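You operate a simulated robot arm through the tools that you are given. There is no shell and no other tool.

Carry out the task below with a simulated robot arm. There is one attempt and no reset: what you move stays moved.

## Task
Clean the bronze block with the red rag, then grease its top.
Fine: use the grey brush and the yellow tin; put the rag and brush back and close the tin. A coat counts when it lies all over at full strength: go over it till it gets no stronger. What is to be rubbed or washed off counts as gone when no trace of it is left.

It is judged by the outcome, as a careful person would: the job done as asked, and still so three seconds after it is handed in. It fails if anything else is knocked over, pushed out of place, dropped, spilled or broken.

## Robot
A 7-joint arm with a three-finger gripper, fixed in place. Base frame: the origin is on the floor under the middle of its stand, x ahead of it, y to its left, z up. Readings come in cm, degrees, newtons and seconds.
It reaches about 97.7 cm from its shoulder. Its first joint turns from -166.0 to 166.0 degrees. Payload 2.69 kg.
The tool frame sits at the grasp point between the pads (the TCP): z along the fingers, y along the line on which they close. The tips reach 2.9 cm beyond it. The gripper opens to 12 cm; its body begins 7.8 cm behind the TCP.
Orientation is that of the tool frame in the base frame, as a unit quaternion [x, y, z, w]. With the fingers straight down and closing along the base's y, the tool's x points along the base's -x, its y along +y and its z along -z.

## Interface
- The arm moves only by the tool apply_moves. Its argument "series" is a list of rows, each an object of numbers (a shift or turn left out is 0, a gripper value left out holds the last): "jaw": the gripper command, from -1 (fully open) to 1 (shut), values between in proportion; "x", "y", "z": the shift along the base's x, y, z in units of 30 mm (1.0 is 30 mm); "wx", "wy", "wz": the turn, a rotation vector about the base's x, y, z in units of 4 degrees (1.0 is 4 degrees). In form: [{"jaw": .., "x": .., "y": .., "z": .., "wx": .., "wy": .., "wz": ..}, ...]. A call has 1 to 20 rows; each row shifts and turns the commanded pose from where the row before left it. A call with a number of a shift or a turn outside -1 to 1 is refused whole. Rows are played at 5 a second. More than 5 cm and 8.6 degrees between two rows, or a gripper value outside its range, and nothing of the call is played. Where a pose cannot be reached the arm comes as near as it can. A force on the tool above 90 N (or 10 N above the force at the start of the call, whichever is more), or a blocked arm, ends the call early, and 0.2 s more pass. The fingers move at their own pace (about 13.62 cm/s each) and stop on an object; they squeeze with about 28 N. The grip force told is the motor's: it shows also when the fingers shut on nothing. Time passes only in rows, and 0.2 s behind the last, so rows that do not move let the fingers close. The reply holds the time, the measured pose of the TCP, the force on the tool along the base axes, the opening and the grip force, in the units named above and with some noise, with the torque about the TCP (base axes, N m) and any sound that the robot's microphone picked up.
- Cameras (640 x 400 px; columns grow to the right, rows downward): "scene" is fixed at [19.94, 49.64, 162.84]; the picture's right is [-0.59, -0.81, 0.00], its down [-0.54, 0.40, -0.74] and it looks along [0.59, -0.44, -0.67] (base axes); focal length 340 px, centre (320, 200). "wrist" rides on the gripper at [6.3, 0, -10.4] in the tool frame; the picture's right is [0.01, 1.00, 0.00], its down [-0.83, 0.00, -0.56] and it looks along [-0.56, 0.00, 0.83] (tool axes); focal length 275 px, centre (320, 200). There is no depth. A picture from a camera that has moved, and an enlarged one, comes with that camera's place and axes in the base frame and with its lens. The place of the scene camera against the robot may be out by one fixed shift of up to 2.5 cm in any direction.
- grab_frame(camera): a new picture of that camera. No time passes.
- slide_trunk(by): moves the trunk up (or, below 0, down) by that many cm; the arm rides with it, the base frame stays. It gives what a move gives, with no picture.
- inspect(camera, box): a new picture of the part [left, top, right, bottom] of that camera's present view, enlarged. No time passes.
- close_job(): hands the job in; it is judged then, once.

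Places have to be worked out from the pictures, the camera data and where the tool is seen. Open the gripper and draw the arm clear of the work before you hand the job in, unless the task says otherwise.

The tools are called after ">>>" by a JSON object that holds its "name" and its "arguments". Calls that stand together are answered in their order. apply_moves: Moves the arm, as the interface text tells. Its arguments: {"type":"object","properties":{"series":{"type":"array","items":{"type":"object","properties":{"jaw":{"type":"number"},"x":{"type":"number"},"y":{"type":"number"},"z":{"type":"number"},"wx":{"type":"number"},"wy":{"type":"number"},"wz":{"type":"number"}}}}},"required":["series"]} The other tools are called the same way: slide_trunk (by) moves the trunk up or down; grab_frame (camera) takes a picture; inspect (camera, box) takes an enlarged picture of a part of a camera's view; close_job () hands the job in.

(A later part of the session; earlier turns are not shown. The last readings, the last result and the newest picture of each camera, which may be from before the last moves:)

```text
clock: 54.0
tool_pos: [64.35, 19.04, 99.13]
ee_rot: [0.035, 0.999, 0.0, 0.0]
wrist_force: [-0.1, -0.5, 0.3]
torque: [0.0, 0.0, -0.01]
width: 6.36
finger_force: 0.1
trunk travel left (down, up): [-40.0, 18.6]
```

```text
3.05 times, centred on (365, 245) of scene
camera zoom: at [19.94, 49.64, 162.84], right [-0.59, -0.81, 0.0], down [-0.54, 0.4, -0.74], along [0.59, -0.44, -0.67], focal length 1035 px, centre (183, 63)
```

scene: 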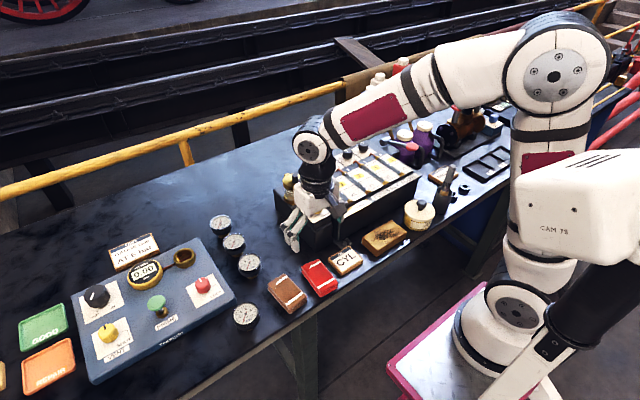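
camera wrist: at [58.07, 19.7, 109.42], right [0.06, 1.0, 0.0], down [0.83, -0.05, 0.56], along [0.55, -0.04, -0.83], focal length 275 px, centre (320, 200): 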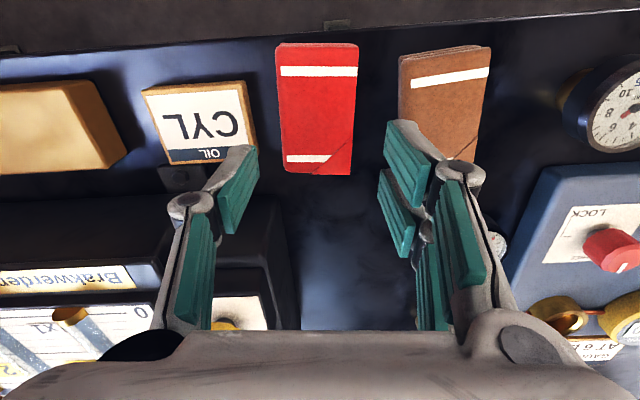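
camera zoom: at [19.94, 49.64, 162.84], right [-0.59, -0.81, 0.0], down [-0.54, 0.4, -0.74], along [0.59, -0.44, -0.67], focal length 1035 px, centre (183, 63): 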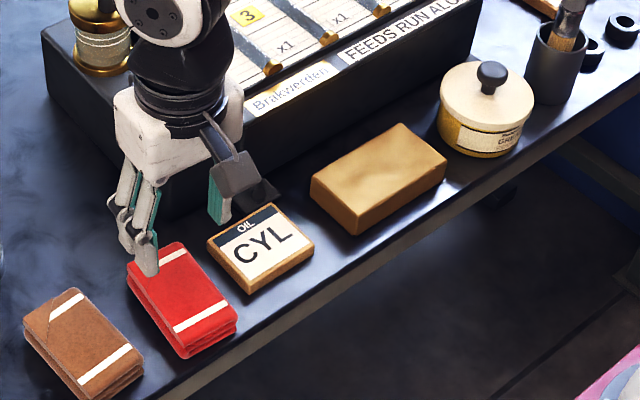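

The rag is back at its place next to the CYL card. Now I'll rise and go over to the block for a top view of it, then on to the tin.

>>> {"name": "apply_moves", "arguments": {"series": [{"z": 0.5, "y": -0.8, "wz": 0.5}, {"z": 0.5, "y": -0.95, "wz": 0.5}, {"y": -0.95}, {"y": -0.95}, {"y": -0.95}, {"y": -0.95}, {"y": -0.95}, {"y": -0.95, "jaw": -0.8}, {"y": -0.2, "jaw": -0.8}, {}]}}

>>> {"name": "grab_frame", "arguments": {"camera": "wrist"}}

>>> {"name": "inspect", "arguments": {"camera": "wrist", "box": [200, 40, 440, 190]}}

```text
clock: 56.2
tool_pos: [64.37, -4.14, 102.03]
ee_rot: [0.0, 1.0, 0.0, 0.001]
wrist_force: [-0.2, 0.9, 0.1]
torque: [-0.05, 0.01, 0.0]
width: 10.8
finger_force: 0.1
trunk travel left (down, up): [-40.0, 18.6]
```

```text
taken
camera wrist: at [58.17, -3.99, 112.5], right [-0.01, 1.0, 0.0], down [0.83, 0.0, 0.56], along [0.56, 0.0, -0.83], focal length 275 px, centre (320, 200)
```

wrist: 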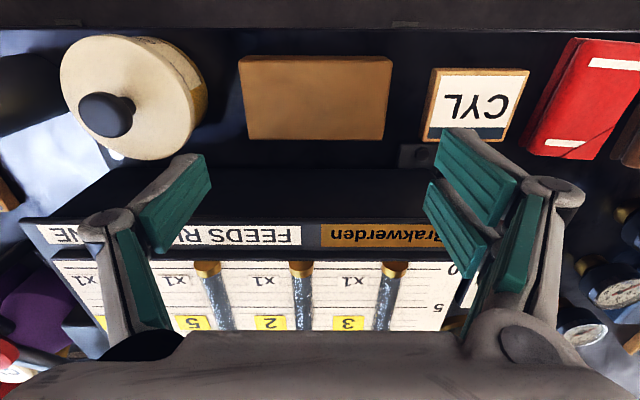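

```text
2.67 times, centred on (320, 115) of wrist
camera zoom: at [58.17, -3.99, 112.5], right [-0.01, 1.0, 0.0], down [0.83, 0.0, 0.56], along [0.56, 0.0, -0.83], focal length 734 px, centre (320, 427)
```

zoom: 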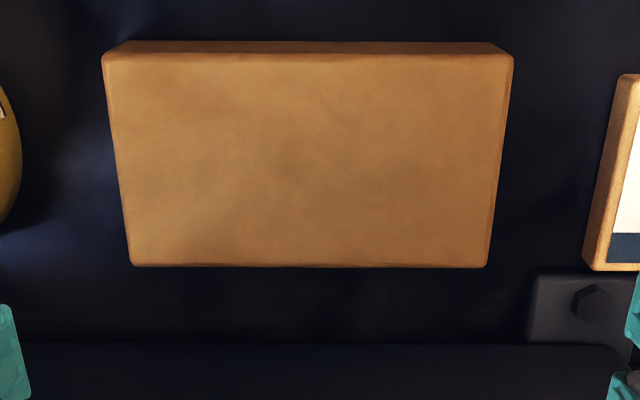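

The block is evenly clean. The brush handle stands tall, with its top near (63, -28.4, 104), so I'll rise, narrow the gripper and move over the tin for a close view.

>>> {"name": "apply_moves", "arguments": {"series": [{"z": 0.9, "jaw": -0.2}, {"z": 0.9}, {"y": -0.8}, {"y": -0.8}, {"y": -0.8}, {"y": -0.8}, {"y": -0.8}, {"y": -0.6}, {}]}}

>>> {"name": "grab_frame", "arguments": {"camera": "wrist"}}

>>> {"name": "inspect", "arguments": {"camera": "scene", "box": [380, 150, 490, 240]}}

```text
clock: 58.2
tool_pos: [64.21, -17.73, 107.24]
ee_rot: [0.0, 1.0, 0.0, 0.0]
wrist_force: [0.2, -0.7, 0.4]
torque: [-0.02, -0.01, 0.0]
width: 7.21
finger_force: 0.1
trunk travel left (down, up): [-40.0, 18.6]
```

```text
taken
camera wrist: at [57.96, -17.63, 117.79], right [-0.01, 1.0, 0.0], down [0.83, 0.0, 0.56], along [0.56, 0.0, -0.83], focal length 275 px, centre (320, 200)
```

wrist: 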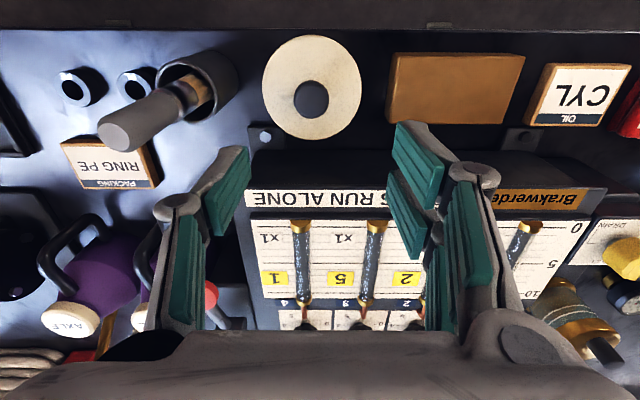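

```text
4.44 times, centred on (435, 195) of scene
camera zoom: at [19.94, 49.64, 162.84], right [-0.59, -0.81, 0.0], down [-0.54, 0.4, -0.74], along [0.59, -0.44, -0.67], focal length 1510 px, centre (-191, 222)
```

zoom: 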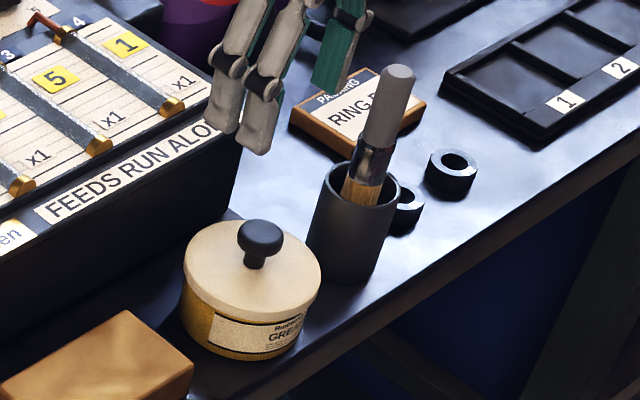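

Triangulating gives the lid top at about (63.4, -18.4, 91.1) and the knob, about 3 cm across, at (63.7, -18.4, 92.4–94). I'll centre over the knob, come down part way and check the alignment.

>>> {"name": "apply_moves", "arguments": {"series": [{"x": -0.16, "y": -0.23}, {"z": -0.8}, {"z": -0.8}, {"z": -0.8}, {"z": -0.6}, {}]}}

>>> {"name": "grab_frame", "arguments": {"camera": "wrist"}}

>>> {"name": "inspect", "arguments": {"camera": "scene", "box": [380, 150, 490, 240]}}

```text
clock: 59.6
tool_pos: [63.58, -18.52, 98.42]
ee_rot: [0.0, 1.0, 0.0, 0.0]
wrist_force: [-0.9, -0.2, -0.3]
torque: [-0.01, 0.01, 0.04]
width: 7.19
finger_force: 0.0
trunk travel left (down, up): [-40.0, 18.6]
```

```text
taken
camera wrist: at [57.33, -18.41, 108.86], right [-0.01, 1.0, 0.0], down [0.83, 0.0, 0.56], along [0.56, 0.0, -0.83], focal length 275 px, centre (320, 200)
```

wrist: 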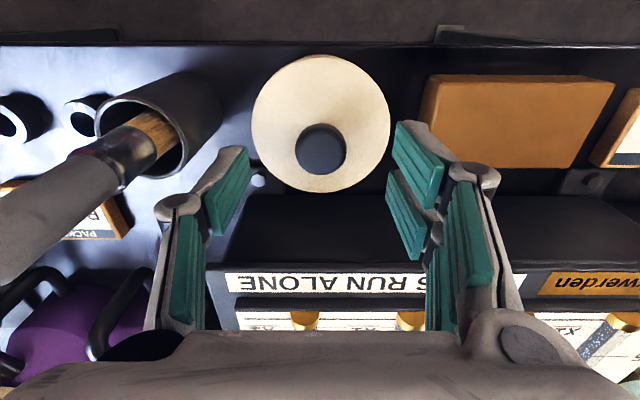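

```text
4.44 times, centred on (435, 195) of scene
camera zoom: at [19.94, 49.64, 162.84], right [-0.59, -0.81, 0.0], down [-0.54, 0.4, -0.74], along [0.59, -0.44, -0.67], focal length 1510 px, centre (-191, 222)
```

zoom: 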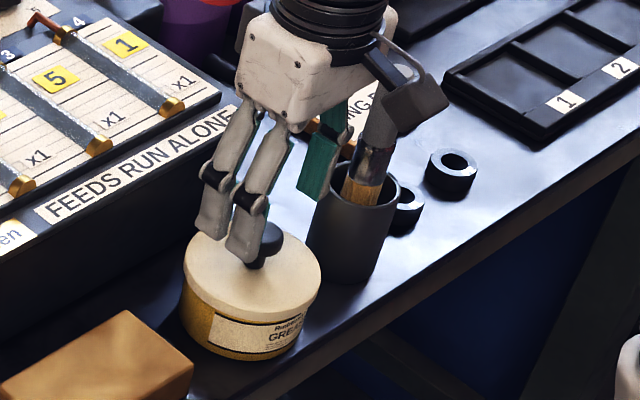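

The knob is centred in the view and the brush handle is about 1.3 cm outside the left knuckle. I'll narrow to 5 cm, lower until the tips are just above the lid, and check.

>>> {"name": "apply_moves", "arguments": {"series": [{"jaw": 0.17}, {"z": -0.5}, {"z": -0.5}, {"z": -0.2}, {}]}}

>>> {"name": "grab_frame", "arguments": {"camera": "wrist"}}

>>> {"name": "inspect", "arguments": {"camera": "scene", "box": [390, 170, 470, 230]}}

```text
clock: 60.8
tool_pos: [63.81, -18.47, 94.76]
ee_rot: [0.0, 1.0, 0.0, 0.0]
wrist_force: [-0.2, -0.3, 0.6]
torque: [-0.01, -0.01, -0.01]
width: 4.97
finger_force: 0.1
trunk travel left (down, up): [-40.0, 18.6]
```

```text
taken
camera wrist: at [57.39, -18.44, 105.19], right [-0.01, 1.0, 0.0], down [0.83, 0.0, 0.56], along [0.56, 0.0, -0.83], focal length 275 px, centre (320, 200)
```

wrist: 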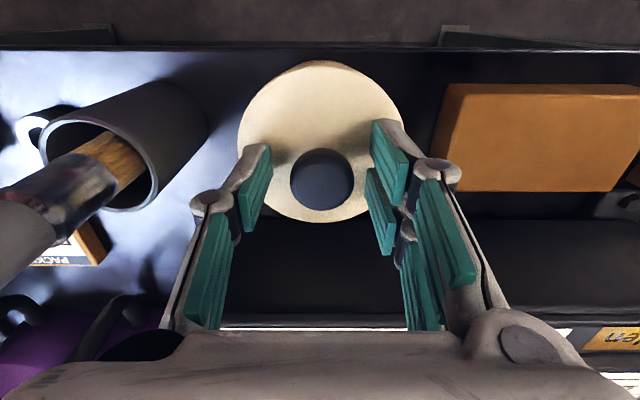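

```text
6.67 times, centred on (430, 200) of scene
camera zoom: at [19.94, 49.64, 162.84], right [-0.59, -0.81, 0.0], down [-0.54, 0.4, -0.74], along [0.59, -0.44, -0.67], focal length 2265 px, centre (-413, 200)
```

zoom: 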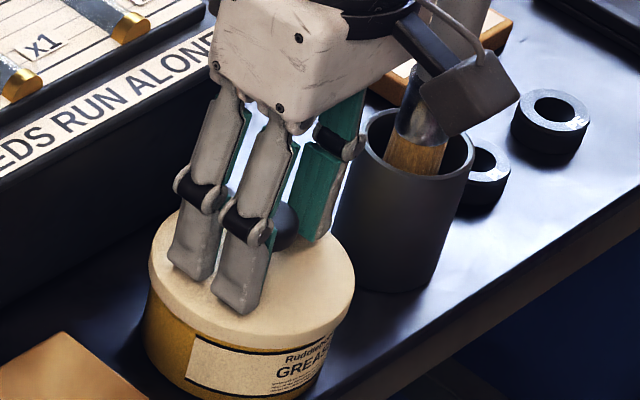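

The knob sits centred between the pads and the tips are just above the lid. I'll close on it.

>>> {"name": "apply_moves", "arguments": {"series": [{"z": -0.06}, {"jaw": 0.4}, {"jaw": 0.7}, {"jaw": 1}, {"jaw": 1}, {"jaw": 1}]}}

>>> {"name": "grab_frame", "arguments": {"camera": "wrist"}}

```text
clock: 62.2
tool_pos: [63.72, -18.44, 94.58]
ee_rot: [-0.001, 1.0, 0.0, 0.0]
wrist_force: [-0.2, 0.2, 0.3]
torque: [0.01, 0.05, -0.01]
width: 2.72
finger_force: 28.6
trunk travel left (down, up): [-40.0, 18.6]
heard: snap
```

```text
taken
camera wrist: at [57.42, -18.39, 105.08], right [-0.01, 1.0, 0.0], down [0.83, 0.0, 0.56], along [0.56, 0.0, -0.83], focal length 275 px, centre (320, 200)
```

wrist: 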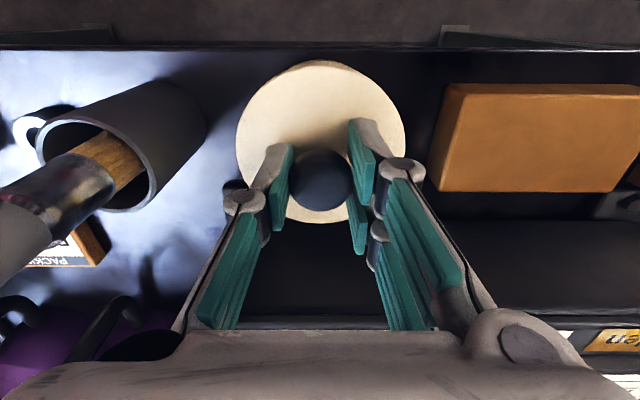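

I heard a "snap" as the fingers closed at 2.7 cm. Before moving, I'll check that nothing is damaged.

>>> {"name": "inspect", "arguments": {"camera": "scene", "box": [390, 170, 470, 230]}}

>>> {"name": "inspect", "arguments": {"camera": "wrist", "box": [220, 50, 420, 240]}}

>>> {"name": "grab_frame", "arguments": {"camera": "scene"}}

```text
6.67 times, centred on (430, 200) of scene
camera zoom: at [19.94, 49.64, 162.84], right [-0.59, -0.81, 0.0], down [-0.54, 0.4, -0.74], along [0.59, -0.44, -0.67], focal length 2265 px, centre (-413, 200)
```

zoom: 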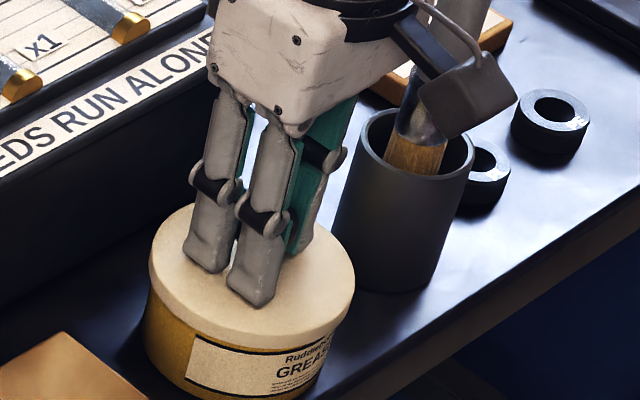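

```text
2.11 times, centred on (320, 145) of wrist
camera zoom: at [57.42, -18.39, 105.08], right [-0.01, 1.0, 0.0], down [0.83, 0.0, 0.56], along [0.56, 0.0, -0.83], focal length 580 px, centre (320, 316)
```

zoom: 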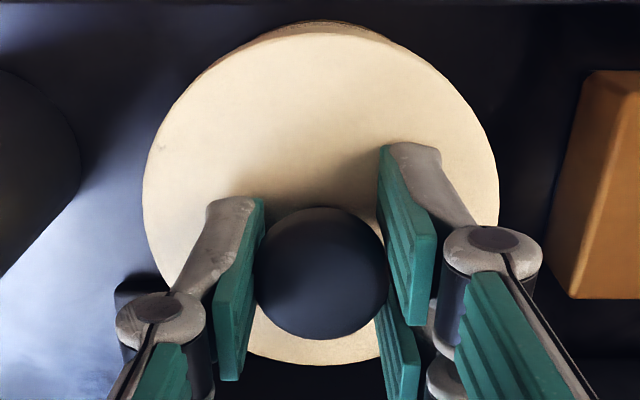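

```text
taken
```

scene: 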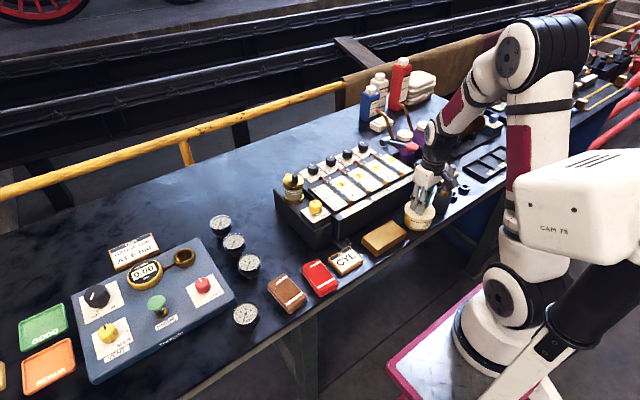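

Nothing looks broken, so the snap was probably the lid's catch coming loose. I'll lift slowly and watch the force.

>>> {"name": "apply_moves", "arguments": {"series": [{"z": 0.1}, {"z": 0.1}, {"z": 0.1}, {}]}}

>>> {"name": "inspect", "arguments": {"camera": "scene", "box": [390, 170, 470, 230]}}

```text
clock: 63.2
tool_pos: [63.89, -18.51, 95.61]
ee_rot: [0.0, 1.0, 0.0, 0.0]
wrist_force: [-0.7, 0.6, -0.3]
torque: [-0.03, -0.02, -0.03]
width: 2.72
finger_force: 28.2
trunk travel left (down, up): [-40.0, 18.6]
```

```text
6.67 times, centred on (430, 200) of scene
camera zoom: at [19.94, 49.64, 162.84], right [-0.59, -0.81, 0.0], down [-0.54, 0.4, -0.74], along [0.59, -0.44, -0.67], focal length 2265 px, centre (-413, 200)
```

zoom: 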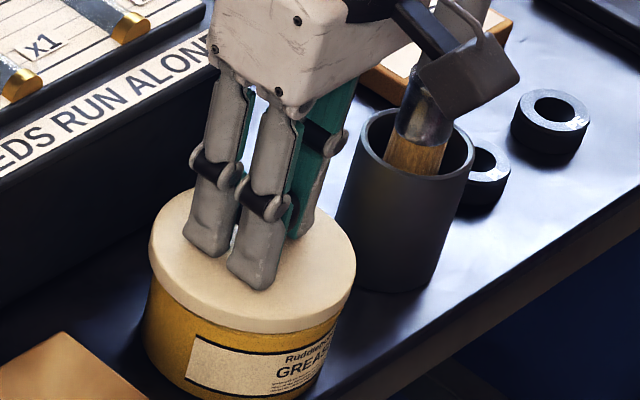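

The lid has come up about 1 cm and the tin has stayed put. I'll keep lifting.

>>> {"name": "apply_moves", "arguments": {"series": [{"z": 0.3}, {"z": 0.6}, {"z": 0.9}, {"z": 0.9}, {"z": 0.9}, {}]}}

>>> {"name": "grab_frame", "arguments": {"camera": "wrist"}}

>>> {"name": "inspect", "arguments": {"camera": "scene", "box": [380, 150, 490, 240]}}

```text
clock: 64.6
tool_pos: [63.67, -18.54, 106.36]
ee_rot: [0.0, 1.0, 0.0, 0.001]
wrist_force: [0.0, 0.1, -0.8]
torque: [0.03, 0.02, -0.03]
width: 2.69
finger_force: 27.8
trunk travel left (down, up): [-40.0, 18.6]
```

```text
taken
camera wrist: at [57.42, -18.3, 116.93], right [-0.01, 1.0, 0.0], down [0.83, 0.0, 0.56], along [0.56, 0.0, -0.83], focal length 275 px, centre (320, 200)
```

wrist: 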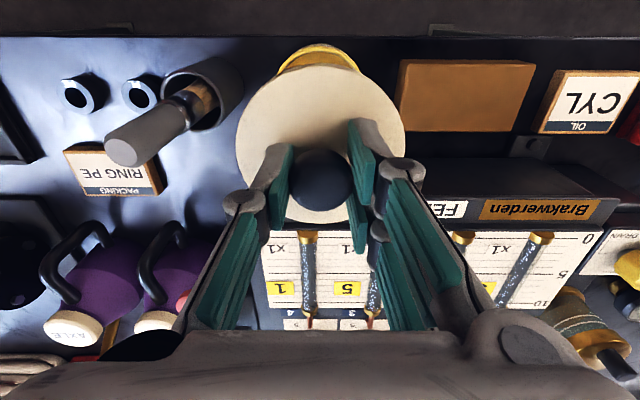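

```text
4.44 times, centred on (435, 195) of scene
camera zoom: at [19.94, 49.64, 162.84], right [-0.59, -0.81, 0.0], down [-0.54, 0.4, -0.74], along [0.59, -0.44, -0.67], focal length 1510 px, centre (-191, 222)
```

zoom: 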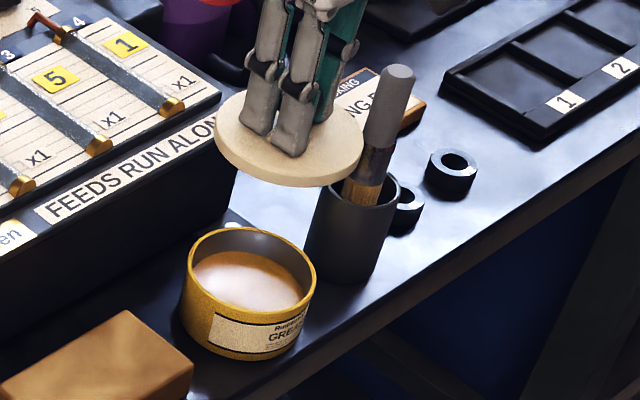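

The tin is open and full of grease, and the lid is firmly held. I'll carry it along the front of the bench to y≈22.5, where there's open table between the lubricator box and the gauges.

>>> {"name": "apply_moves", "arguments": {"series": [{"y": 0.5}, {"y": 0.9}, {"y": 0.9}, {"y": 0.9}, {"y": 0.9}, {"y": 0.9}, {"y": 0.9}, {"y": 0.9}, {"y": 0.9}, {"y": 0.9}, {"y": 0.9}, {"y": 0.9}, {"y": 0.9}, {"y": 0.9}, {"y": 0.9}, {"y": 0.6}, {}]}}

>>> {"name": "apply_moves", "arguments": {"series": [{"x": 0.6}, {"x": 0.9}, {"x": 0.9}, {"x": 0.9}, {"x": 0.9}, {}]}}

>>> {"name": "grab_frame", "arguments": {"camera": "wrist"}}

>>> {"name": "grab_frame", "arguments": {"camera": "scene"}}

```text
clock: 68.2
tool_pos: [63.78, 22.6, 106.37]
ee_rot: [0.0, 1.0, 0.0, 0.0]
wrist_force: [0.9, -0.2, 0.0]
torque: [0.0, 0.0, -0.01]
width: 2.71
finger_force: 28.0
trunk travel left (down, up): [-40.0, 18.6]
```

```text
clock: 69.6
tool_pos: [76.19, 22.51, 106.27]
ee_rot: [-0.001, 1.0, 0.0, -0.001]
wrist_force: [0.3, -0.1, -0.3]
torque: [-0.01, 0.01, 0.01]
width: 2.72
finger_force: 27.9
trunk travel left (down, up): [-40.0, 18.6]
```

```text
taken
camera wrist: at [69.96, 22.68, 116.81], right [-0.01, 1.0, 0.0], down [0.83, 0.0, 0.56], along [0.56, 0.0, -0.83], focal length 275 px, centre (320, 200)
```

wrist: 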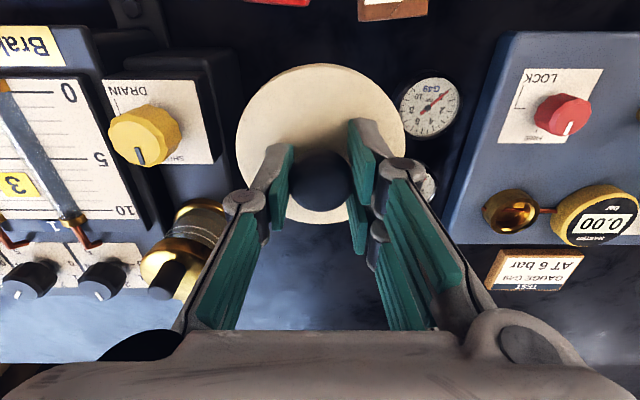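

```text
taken
```

scene: 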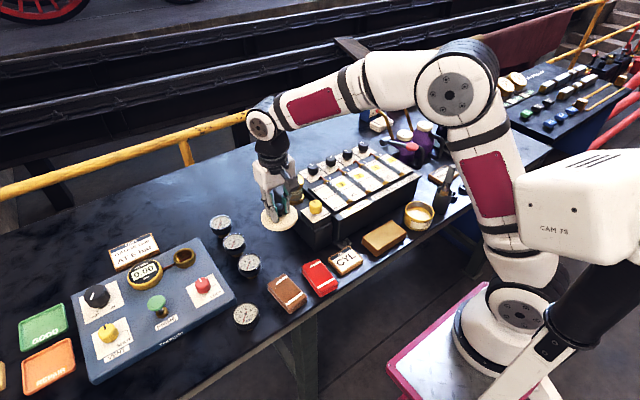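

The area under the lid is clear: the box side is at y≈14.8 and the gauge edge at y≈30.4, so the lid has about 3 cm on each side. I'll lower it towards the table.

>>> {"name": "apply_moves", "arguments": {"series": [{"z": -0.9}, {"z": -0.9}, {"z": -0.9}, {"z": -0.9}, {"z": -0.7}, {"z": -0.3}, {}]}}

>>> {"name": "inspect", "arguments": {"camera": "scene", "box": [210, 140, 350, 260]}}

>>> {"name": "grab_frame", "arguments": {"camera": "wrist"}}

```text
clock: 71.2
tool_pos: [76.46, 22.65, 92.51]
ee_rot: [0.0, 1.0, -0.001, 0.0]
wrist_force: [-0.7, -0.7, 0.0]
torque: [0.0, 0.0, 0.01]
width: 2.72
finger_force: 27.8
trunk travel left (down, up): [-40.0, 18.6]
```

```text
3.33 times, centred on (280, 200) of scene
camera zoom: at [19.94, 49.64, 162.84], right [-0.59, -0.81, 0.0], down [-0.54, 0.4, -0.74], along [0.59, -0.44, -0.67], focal length 1132 px, centre (453, 200)
```

zoom: 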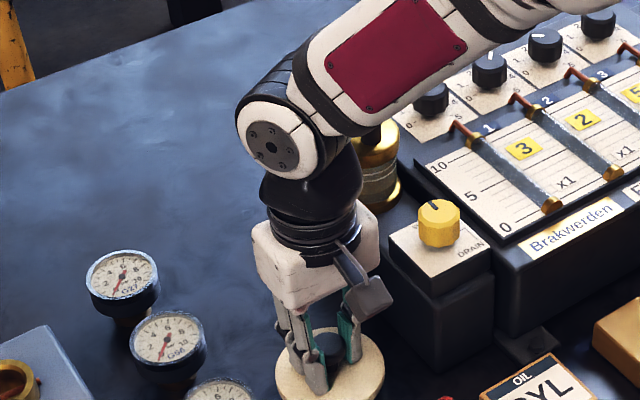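

```text
taken
camera wrist: at [70.12, 22.71, 102.94], right [-0.01, 1.0, 0.0], down [0.83, 0.0, 0.56], along [0.56, 0.0, -0.83], focal length 275 px, centre (320, 200)
```

wrist: 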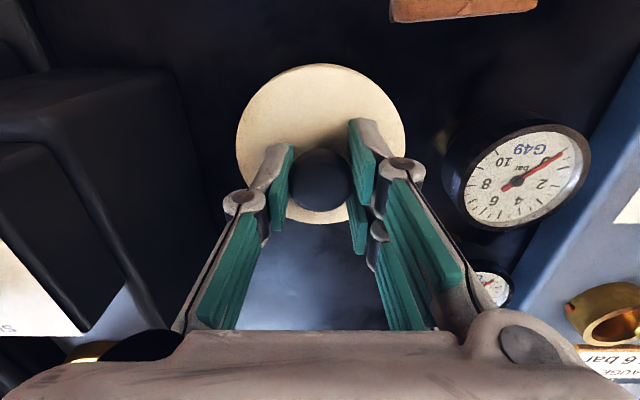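

>>> {"name": "apply_moves", "arguments": {"series": [{"z": -0.15}, {"z": -0.1}, {}]}}

>>> {"name": "apply_moves", "arguments": {"series": [{"z": -0.07}, {"z": -0.07}, {}]}}

>>> {"name": "apply_moves", "arguments": {"series": [{"z": -0.06}, {}]}}

```text
clock: 72.0
tool_pos: [76.39, 22.61, 91.79]
ee_rot: [-0.001, 1.0, 0.001, -0.001]
wrist_force: [0.4, -0.4, -0.8]
torque: [0.03, 0.01, 0.02]
width: 2.73
finger_force: 28.5
trunk travel left (down, up): [-40.0, 18.6]
```

```text
clock: 72.8
tool_pos: [76.53, 22.68, 91.18]
ee_rot: [0.0, 1.0, 0.0, 0.0]
wrist_force: [0.0, 0.0, -1.2]
torque: [-0.01, 0.02, -0.03]
width: 2.71
finger_force: 27.9
trunk travel left (down, up): [-40.0, 18.6]
```

```text
clock: 73.4
tool_pos: [76.54, 22.74, 91.17]
ee_rot: [-0.001, 1.0, 0.001, 0.0]
wrist_force: [-0.3, 0.6, 0.1]
torque: [-0.01, 0.01, 0.01]
width: 2.73
finger_force: 28.0
trunk travel left (down, up): [-40.0, 18.6]
```

>>> {"name": "apply_moves", "arguments": {"series": [{"z": -0.06}, {}]}}

>>> {"name": "apply_moves", "arguments": {"series": [{"z": -0.06}, {}]}}

>>> {"name": "apply_moves", "arguments": {"series": [{"z": -0.05}, {}]}}

```text
clock: 74.0
tool_pos: [76.43, 22.78, 90.92]
ee_rot: [0.0, 1.0, 0.0, 0.0]
wrist_force: [-0.1, -1.0, 0.2]
torque: [0.0, 0.02, -0.03]
width: 2.72
finger_force: 28.2
trunk travel left (down, up): [-40.0, 18.6]
```

```text
clock: 74.6
tool_pos: [76.33, 22.73, 91.01]
ee_rot: [0.0, 1.0, 0.0, 0.0]
wrist_force: [0.9, 0.4, -0.9]
torque: [0.0, -0.01, -0.04]
width: 2.71
finger_force: 28.2
trunk travel left (down, up): [-40.0, 18.6]
```

```text
clock: 75.2
tool_pos: [76.37, 22.63, 90.64]
ee_rot: [-0.001, 1.0, 0.0, 0.0]
wrist_force: [-1.1, -1.0, 0.0]
torque: [-0.01, -0.01, -0.02]
width: 2.72
finger_force: 28.1
trunk travel left (down, up): [-40.0, 18.6]
```

>>> {"name": "apply_moves", "arguments": {"series": [{"z": -0.05}, {}]}}

>>> {"name": "apply_moves", "arguments": {"series": [{"z": -0.05}, {}]}}

>>> {"name": "apply_moves", "arguments": {"series": [{"z": -0.04}, {}]}}

```text
clock: 75.8
tool_pos: [76.41, 22.62, 90.45]
ee_rot: [-0.001, 1.0, 0.0, 0.0]
wrist_force: [-0.1, 0.3, -1.0]
torque: [0.0, -0.01, 0.0]
width: 2.72
finger_force: 28.6
trunk travel left (down, up): [-40.0, 18.6]
```

```text
clock: 76.4
tool_pos: [76.42, 22.75, 90.23]
ee_rot: [0.0, 1.0, 0.0, 0.001]
wrist_force: [0.2, 0.1, -1.3]
torque: [0.01, 0.02, -0.04]
width: 2.73
finger_force: 27.8
trunk travel left (down, up): [-40.0, 18.6]
```

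```text
clock: 77.0
tool_pos: [76.36, 22.62, 90.35]
ee_rot: [0.0, 1.0, 0.001, 0.0]
wrist_force: [-0.6, -0.5, -0.9]
torque: [-0.01, -0.01, -0.03]
width: 2.69
finger_force: 28.0
trunk travel left (down, up): [-40.0, 18.6]
```

>>> {"name": "apply_moves", "arguments": {"series": [{"z": -0.04}, {}]}}

>>> {"name": "apply_moves", "arguments": {"series": [{"z": -0.04}, {}]}}

>>> {"name": "apply_moves", "arguments": {"series": [{"z": -0.04}, {}]}}

>>> {"name": "inspect", "arguments": {"camera": "scene", "box": [240, 180, 330, 260]}}

```text
clock: 77.6
tool_pos: [76.33, 22.62, 90.23]
ee_rot: [0.001, 1.0, 0.0, -0.001]
wrist_force: [1.0, 0.4, 0.0]
torque: [-0.01, 0.02, -0.04]
width: 2.71
finger_force: 27.9
trunk travel left (down, up): [-40.0, 18.6]
```

```text
clock: 78.2
tool_pos: [76.4, 22.77, 90.1]
ee_rot: [-0.001, 1.0, 0.0, 0.0]
wrist_force: [-0.5, -0.7, 3.0]
torque: [0.0, 0.04, 0.03]
width: 2.73
finger_force: 27.7
trunk travel left (down, up): [-40.0, 18.6]
```

```text
clock: 78.8
tool_pos: [76.36, 22.79, 90.11]
ee_rot: [-0.001, 1.0, 0.001, 0.002]
wrist_force: [-2.7, 2.7, 16.5]
torque: [0.03, 0.12, 0.07]
width: 2.69
finger_force: 28.1
trunk travel left (down, up): [-40.0, 18.6]
```

```text
5.00 times, centred on (285, 220) of scene
camera zoom: at [19.94, 49.64, 162.84], right [-0.59, -0.81, 0.0], down [-0.54, 0.4, -0.74], along [0.59, -0.44, -0.67], focal length 1699 px, centre (495, 100)
```

zoom: 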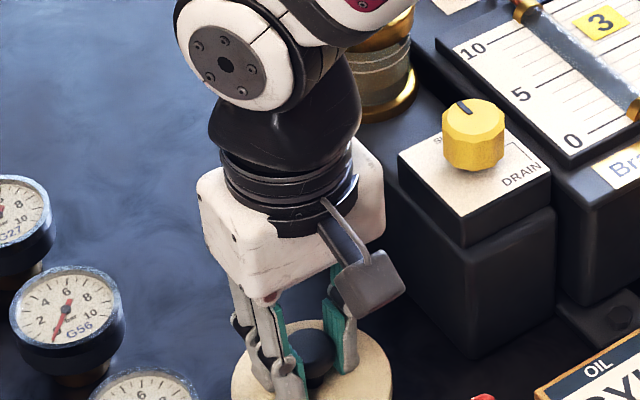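

The lid is down on the table (16 N at TCP z≈90.1). I'll ease off, open and rise.

>>> {"name": "apply_moves", "arguments": {"series": [{"z": 0.04}, {"jaw": 0.4}, {"jaw": 0.17}, {"jaw": 0.17}, {}]}}

>>> {"name": "apply_moves", "arguments": {"series": [{"z": 0.2}, {"z": 0.6}, {"z": 0.9}, {"z": 0.9}, {"z": 0.9}, {"z": 0.9}, {"z": 0.9}, {}]}}

>>> {"name": "grab_frame", "arguments": {"camera": "wrist"}}

>>> {"name": "inspect", "arguments": {"camera": "scene", "box": [210, 140, 350, 260]}}

```text
clock: 80.0
tool_pos: [76.41, 22.62, 89.99]
ee_rot: [0.0, 1.0, -0.001, 0.0]
wrist_force: [0.6, 0.0, 0.7]
torque: [0.02, -0.01, -0.03]
width: 4.98
finger_force: 0.1
trunk travel left (down, up): [-40.0, 18.6]
```

```text
clock: 81.8
tool_pos: [76.23, 22.74, 105.81]
ee_rot: [0.0, 1.0, 0.0, 0.0]
wrist_force: [-0.1, -0.3, 0.0]
torque: [0.0, 0.01, -0.03]
width: 4.97
finger_force: 0.1
trunk travel left (down, up): [-40.0, 18.6]
```

```text
taken
camera wrist: at [69.98, 22.84, 116.33], right [-0.01, 1.0, 0.0], down [0.83, 0.0, 0.56], along [0.56, 0.0, -0.83], focal length 275 px, centre (320, 200)
```

wrist: 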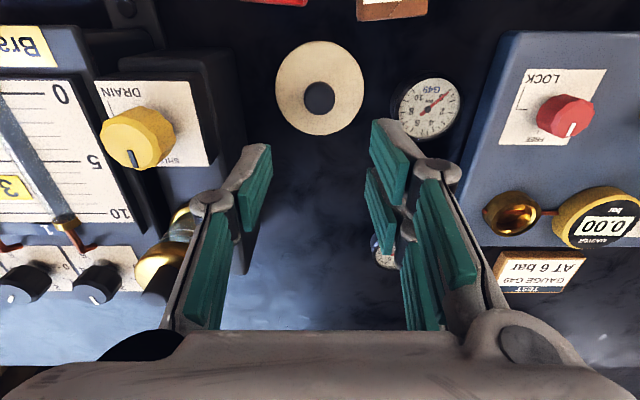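

```text
3.33 times, centred on (280, 200) of scene
camera zoom: at [19.94, 49.64, 162.84], right [-0.59, -0.81, 0.0], down [-0.54, 0.4, -0.74], along [0.59, -0.44, -0.67], focal length 1132 px, centre (453, 200)
```

zoom: 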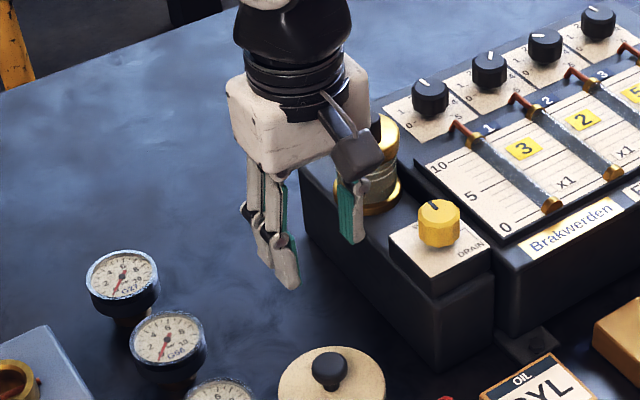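

The lid is resting safely on clear table. Next I'll fetch the brush: rise well above its handle, travel back along the front, and look down on the cup.

>>> {"name": "apply_moves", "arguments": {"series": [{"z": 0.9}, {"z": 0.9}, {"z": 0.9}, {"x": -0.9}, {"x": -0.9}, {"x": -0.9}, {"x": -0.9}, {"x": -0.9}, {}]}}

>>> {"name": "apply_moves", "arguments": {"series": [{"y": -0.95}, {"y": -0.95}, {"y": -0.95}, {"y": -0.95}, {"y": -0.95}, {"y": -0.95}, {"y": -0.95}, {"y": -0.95}, {"y": -0.95}, {"y": -0.95}, {"y": -0.95}, {"y": -0.95}, {"y": -0.95}, {"y": -0.95}, {"y": -0.95}, {"y": -0.95}, {"y": -0.95}, {}]}}

>>> {"name": "grab_frame", "arguments": {"camera": "wrist"}}

>>> {"name": "inspect", "arguments": {"camera": "scene", "box": [390, 120, 500, 220]}}

```text
clock: 83.8
tool_pos: [62.64, 22.74, 114.07]
ee_rot: [-0.001, 1.0, 0.0, 0.0]
wrist_force: [0.6, 0.7, 0.4]
torque: [0.01, 0.01, 0.02]
width: 4.96
finger_force: 0.0
trunk travel left (down, up): [-40.0, 18.6]
```

```text
clock: 87.6
tool_pos: [63.06, -26.08, 113.95]
ee_rot: [-0.001, 1.0, -0.001, -0.001]
wrist_force: [0.3, 0.0, -0.1]
torque: [0.03, 0.05, 0.02]
width: 5.0
finger_force: 0.0
trunk travel left (down, up): [-40.0, 18.6]
```

```text
taken
camera wrist: at [56.7, -25.91, 124.34], right [-0.01, 1.0, 0.0], down [0.83, 0.0, 0.56], along [0.56, 0.0, -0.83], focal length 275 px, centre (320, 200)
```

wrist: 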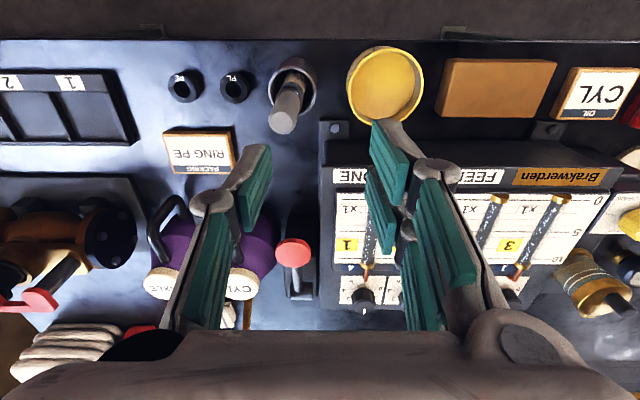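

```text
4.00 times, centred on (445, 170) of scene
camera zoom: at [19.94, 49.64, 162.84], right [-0.59, -0.81, 0.0], down [-0.54, 0.4, -0.74], along [0.59, -0.44, -0.67], focal length 1359 px, centre (-180, 320)
```

zoom: 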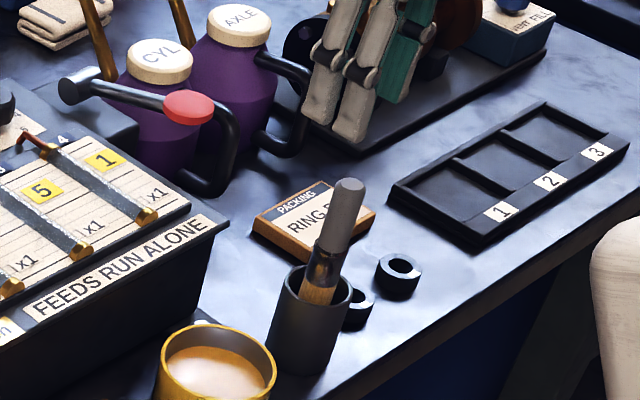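

The brush stands upright in its cup, with the handle top at about (63.5, -28.8, 103). I'll move over it and lower until the tips are just above the handle, to check centring.

>>> {"name": "apply_moves", "arguments": {"series": [{"x": 0.1, "y": -0.9}, {"z": -0.7}, {"z": -0.7}, {"z": -0.5}, {}]}}

>>> {"name": "grab_frame", "arguments": {"camera": "wrist"}}

>>> {"name": "inspect", "arguments": {"camera": "scene", "box": [390, 120, 500, 220]}}

```text
clock: 88.8
tool_pos: [63.21, -28.61, 108.29]
ee_rot: [-0.001, 1.0, 0.001, -0.001]
wrist_force: [-0.1, 0.3, -0.5]
torque: [0.01, -0.02, 0.01]
width: 4.98
finger_force: 0.1
trunk travel left (down, up): [-40.0, 18.6]
```

```text
taken
camera wrist: at [56.92, -28.48, 118.75], right [-0.01, 1.0, 0.0], down [0.83, 0.0, 0.56], along [0.56, 0.0, -0.83], focal length 275 px, centre (320, 200)
```

wrist: 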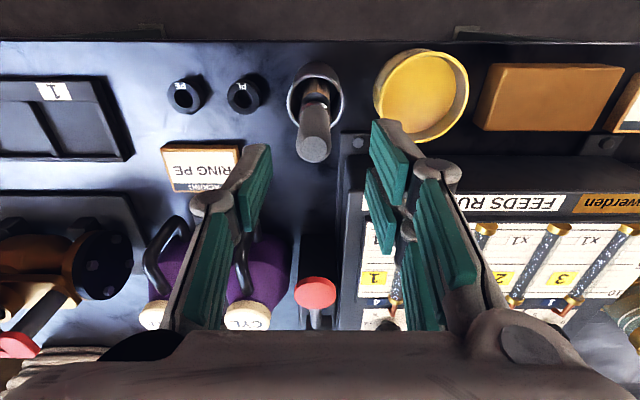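

```text
4.00 times, centred on (445, 170) of scene
camera zoom: at [19.94, 49.64, 162.84], right [-0.59, -0.81, 0.0], down [-0.54, 0.4, -0.74], along [0.59, -0.44, -0.67], focal length 1359 px, centre (-180, 320)
```

zoom: 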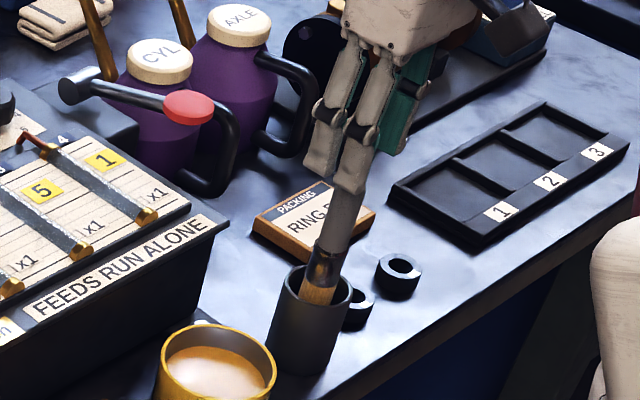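

The handle is nearly centred, about 3 mm towards -y. I'll adjust and lower around the handle to grip height, at TCP z≈100.4.

>>> {"name": "apply_moves", "arguments": {"series": [{"x": 0.05, "y": -0.09}, {"z": -0.7}, {"z": -0.7}, {"z": -0.7}, {"z": -0.5}, {}]}}

>>> {"name": "grab_frame", "arguments": {"camera": "wrist"}}

>>> {"name": "inspect", "arguments": {"camera": "scene", "box": [400, 130, 490, 210]}}

```text
clock: 90.2
tool_pos: [63.33, -28.81, 100.73]
ee_rot: [0.0, 1.0, 0.0, 0.0]
wrist_force: [-0.5, 0.2, -0.1]
torque: [-0.03, 0.0, -0.04]
width: 5.0
finger_force: 0.1
trunk travel left (down, up): [-40.0, 18.6]
```

```text
taken
camera wrist: at [57.06, -28.64, 111.16], right [-0.01, 1.0, 0.0], down [0.83, 0.0, 0.56], along [0.56, 0.0, -0.83], focal length 275 px, centre (320, 200)
```

wrist: 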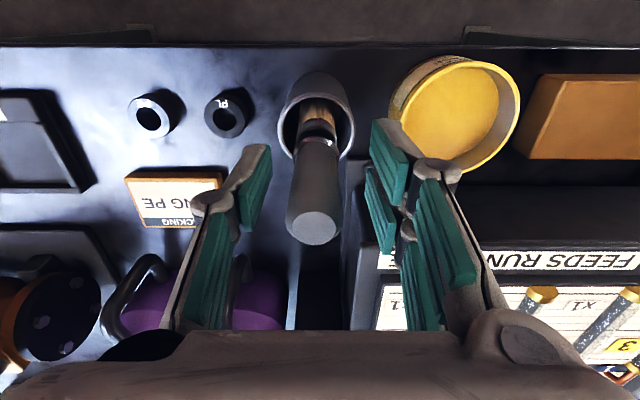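

```text
5.00 times, centred on (445, 170) of scene
camera zoom: at [19.94, 49.64, 162.84], right [-0.59, -0.81, 0.0], down [-0.54, 0.4, -0.74], along [0.59, -0.44, -0.67], focal length 1699 px, centre (-305, 350)
```

zoom: 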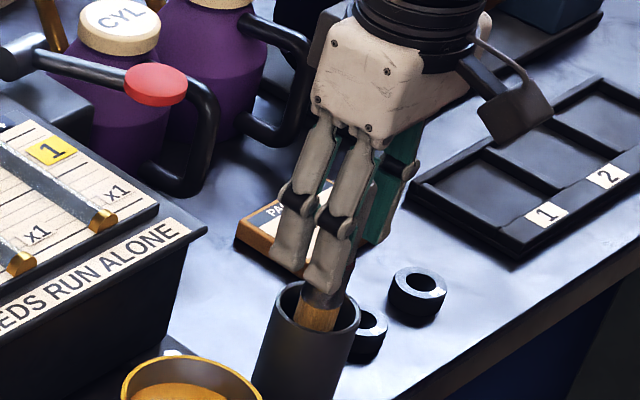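

The handle is centred between the pads. I'll close on it.

>>> {"name": "apply_moves", "arguments": {"series": [{"jaw": 0.35}, {"jaw": 0.55}, {"jaw": 0.7}, {"jaw": 1}, {"jaw": 1}, {"jaw": 1}]}}

>>> {"name": "grab_frame", "arguments": {"camera": "wrist"}}

>>> {"name": "inspect", "arguments": {"camera": "scene", "box": [400, 130, 490, 210]}}

```text
clock: 91.6
tool_pos: [63.43, -28.81, 100.64]
ee_rot: [0.0, 1.0, -0.001, 0.0]
wrist_force: [-0.2, 0.6, -0.2]
torque: [0.01, -0.01, 0.0]
width: 2.04
finger_force: 28.0
trunk travel left (down, up): [-40.0, 18.6]
```

```text
taken
camera wrist: at [57.06, -28.64, 111.18], right [-0.01, 1.0, 0.0], down [0.83, 0.0, 0.56], along [0.56, 0.0, -0.83], focal length 275 px, centre (320, 200)
```

wrist: 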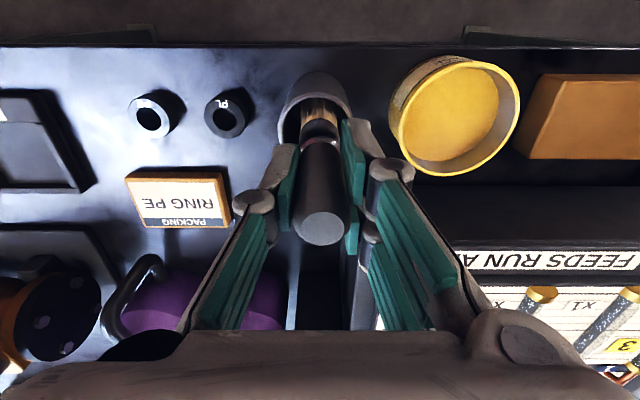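

```text
5.00 times, centred on (445, 170) of scene
camera zoom: at [19.94, 49.64, 162.84], right [-0.59, -0.81, 0.0], down [-0.54, 0.4, -0.74], along [0.59, -0.44, -0.67], focal length 1699 px, centre (-305, 350)
```

zoom: 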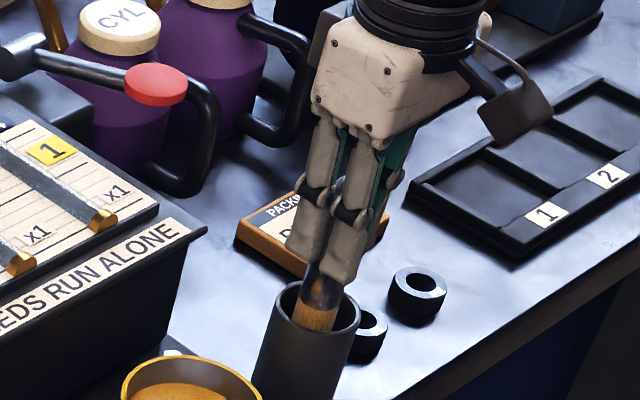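

The brush is held (2.04 cm). I'll lift it straight out of the cup.

>>> {"name": "apply_moves", "arguments": {"series": [{"z": 0.2}, {"z": 0.4}, {"z": 0.6}, {"z": 0.7}, {"z": 0.7}, {"z": 0.6}, {}]}}

>>> {"name": "grab_frame", "arguments": {"camera": "wrist"}}

>>> {"name": "inspect", "arguments": {"camera": "scene", "box": [390, 100, 510, 220]}}

```text
clock: 93.2
tool_pos: [63.34, -28.89, 110.12]
ee_rot: [0.0, 1.0, 0.0, 0.0]
wrist_force: [0.4, -0.9, -0.7]
torque: [0.0, 0.04, 0.0]
width: 2.04
finger_force: 27.9
trunk travel left (down, up): [-40.0, 18.6]
```

```text
taken
camera wrist: at [57.04, -28.77, 120.64], right [-0.01, 1.0, 0.0], down [0.83, 0.0, 0.56], along [0.56, 0.0, -0.83], focal length 275 px, centre (320, 200)
```

wrist: 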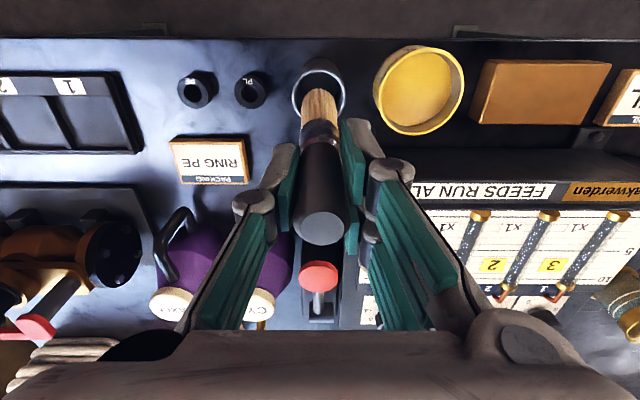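

```text
3.33 times, centred on (450, 160) of scene
camera zoom: at [19.94, 49.64, 162.84], right [-0.59, -0.81, 0.0], down [-0.54, 0.4, -0.74], along [0.59, -0.44, -0.67], focal length 1132 px, centre (-113, 333)
```

zoom: 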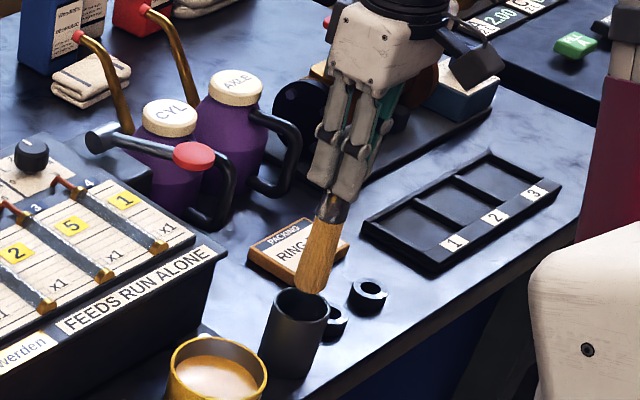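

The brush is out, with its bristle tip about 13.4 cm below the TCP and about 1 cm towards -x. I'll move it over the open tin and check the alignment before dipping.

>>> {"name": "apply_moves", "arguments": {"series": [{"y": 0.7, "x": 0.1}, {"y": 0.7, "x": 0.1}, {"y": 0.7, "x": 0.1}, {"y": 0.7, "x": 0.1}, {"y": 0.63, "x": 0.05}, {}]}}

>>> {"name": "grab_frame", "arguments": {"camera": "wrist"}}

>>> {"name": "inspect", "arguments": {"camera": "scene", "box": [380, 120, 490, 240]}}

```text
clock: 94.6
tool_pos: [64.76, -18.61, 110.18]
ee_rot: [-0.001, 1.0, 0.0, 0.0]
wrist_force: [0.2, 0.4, -0.8]
torque: [0.02, -0.02, -0.02]
width: 2.05
finger_force: 27.6
trunk travel left (down, up): [-40.0, 18.6]
```

```text
taken
camera wrist: at [58.53, -18.37, 120.5], right [-0.01, 1.0, 0.0], down [0.83, 0.0, 0.56], along [0.56, 0.0, -0.83], focal length 275 px, centre (320, 200)
```

wrist: 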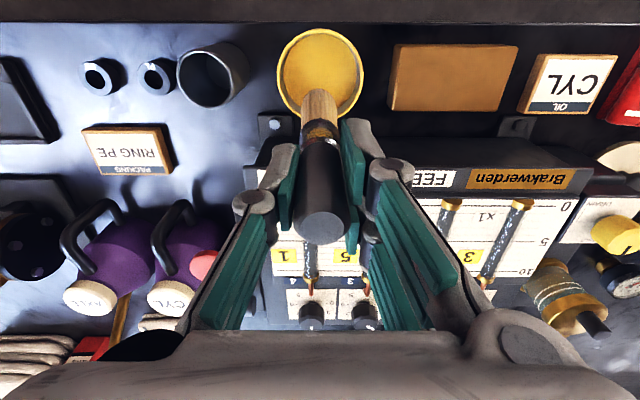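

```text
3.33 times, centred on (435, 180) of scene
camera zoom: at [19.94, 49.64, 162.84], right [-0.59, -0.81, 0.0], down [-0.54, 0.4, -0.74], along [0.59, -0.44, -0.67], focal length 1132 px, centre (-63, 267)
```

zoom: 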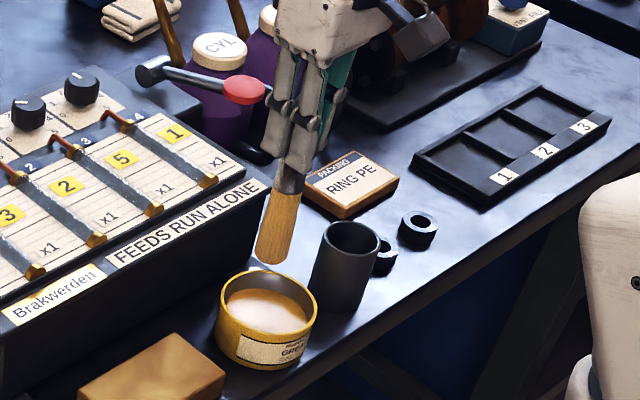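

Brush and tin line up in both views. I'll lower until the bristle tip is near the rim and look again.

>>> {"name": "apply_moves", "arguments": {"series": [{"z": -0.6}, {"z": -0.6}, {"z": -0.5}, {}]}}

>>> {"name": "inspect", "arguments": {"camera": "wrist", "box": [200, 20, 440, 250]}}

>>> {"name": "inspect", "arguments": {"camera": "scene", "box": [385, 160, 465, 240]}}

```text
clock: 95.6
tool_pos: [64.72, -18.57, 104.88]
ee_rot: [0.0, 1.0, 0.001, 0.0]
wrist_force: [-0.1, -0.1, -1.4]
torque: [0.02, 0.0, -0.03]
width: 2.04
finger_force: 27.7
trunk travel left (down, up): [-40.0, 18.6]
```

```text
1.74 times, centred on (320, 135) of wrist
camera zoom: at [58.42, -18.41, 115.34], right [-0.01, 1.0, 0.0], down [0.83, 0.0, 0.56], along [0.56, 0.0, -0.83], focal length 479 px, centre (320, 313)
```

zoom: 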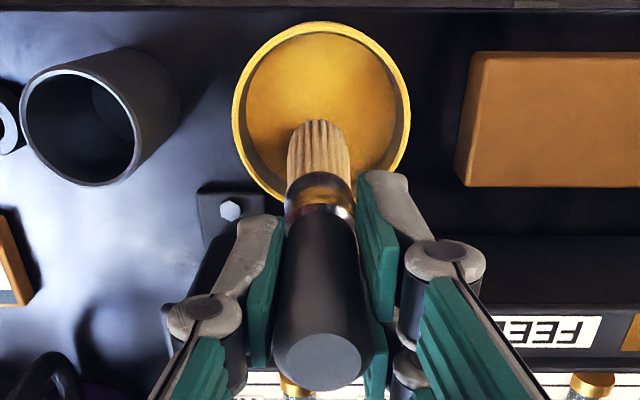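

```text
5.00 times, centred on (425, 200) of scene
camera zoom: at [19.94, 49.64, 162.84], right [-0.59, -0.81, 0.0], down [-0.54, 0.4, -0.74], along [0.59, -0.44, -0.67], focal length 1699 px, centre (-205, 200)
```

zoom: 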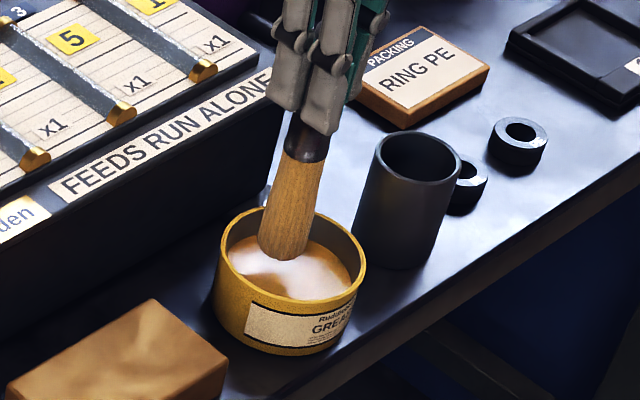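

The tip is about 1–2 cm above the grease and well inside the rim. I'll lower it in small steps.

>>> {"name": "apply_moves", "arguments": {"series": [{"z": -0.25}, {"z": -0.25}, {}]}}

>>> {"name": "inspect", "arguments": {"camera": "wrist", "box": [200, 20, 440, 250]}}

>>> {"name": "inspect", "arguments": {"camera": "scene", "box": [385, 160, 465, 240]}}

```text
clock: 96.4
tool_pos: [64.66, -18.43, 103.45]
ee_rot: [0.0, 1.0, 0.0, 0.001]
wrist_force: [0.6, -0.4, -0.9]
torque: [0.01, 0.02, 0.02]
width: 2.09
finger_force: 28.0
trunk travel left (down, up): [-40.0, 18.6]
```

```text
1.74 times, centred on (320, 135) of wrist
camera zoom: at [58.41, -18.4, 113.91], right [-0.01, 1.0, 0.0], down [0.83, 0.0, 0.56], along [0.56, 0.0, -0.83], focal length 479 px, centre (320, 313)
```

zoom: 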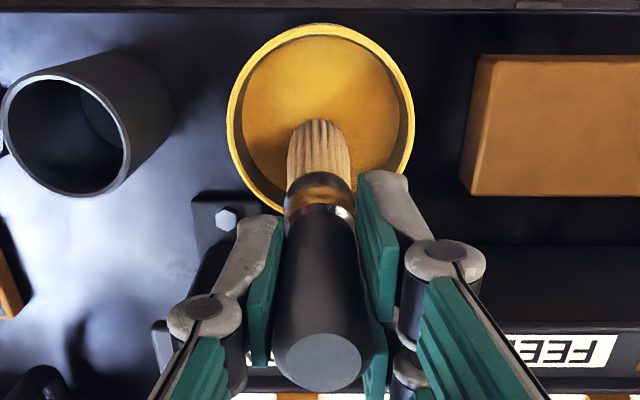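

```text
5.00 times, centred on (425, 200) of scene
camera zoom: at [19.94, 49.64, 162.84], right [-0.59, -0.81, 0.0], down [-0.54, 0.4, -0.74], along [0.59, -0.44, -0.67], focal length 1699 px, centre (-205, 200)
```

zoom: 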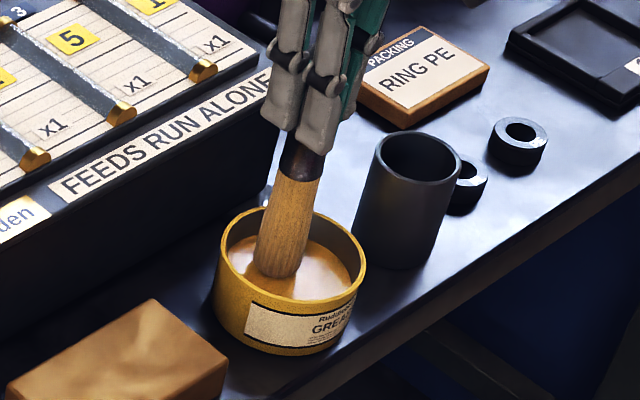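

There's no contact yet, so I'll go down another 9 mm.

>>> {"name": "apply_moves", "arguments": {"series": [{"z": -0.15}, {"z": -0.15}, {}]}}

>>> {"name": "inspect", "arguments": {"camera": "scene", "box": [385, 160, 465, 240]}}

>>> {"name": "inspect", "arguments": {"camera": "wrist", "box": [200, 20, 440, 250]}}

```text
clock: 97.2
tool_pos: [64.68, -18.5, 102.66]
ee_rot: [0.0, 1.0, -0.001, 0.002]
wrist_force: [3.9, -1.5, 21.9]
torque: [-0.14, -0.44, 0.0]
width: 2.03
finger_force: 28.2
trunk travel left (down, up): [-40.0, 18.6]
```

```text
5.00 times, centred on (425, 200) of scene
camera zoom: at [19.94, 49.64, 162.84], right [-0.59, -0.81, 0.0], down [-0.54, 0.4, -0.74], along [0.59, -0.44, -0.67], focal length 1699 px, centre (-205, 200)
```

zoom: 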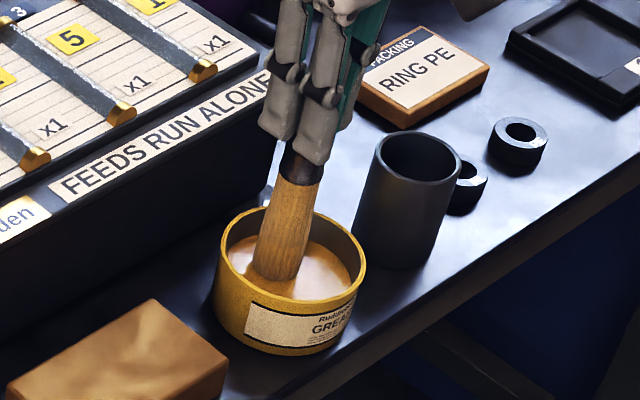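

```text
1.74 times, centred on (320, 135) of wrist
camera zoom: at [58.4, -18.41, 113.09], right [-0.01, 1.0, 0.0], down [0.83, 0.01, 0.56], along [0.56, 0.0, -0.83], focal length 479 px, centre (320, 313)
```

zoom: 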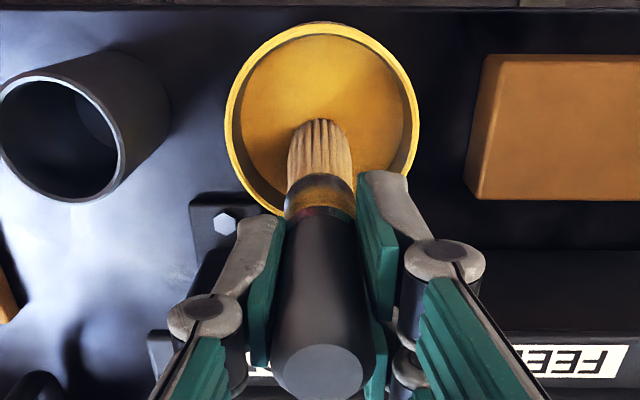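

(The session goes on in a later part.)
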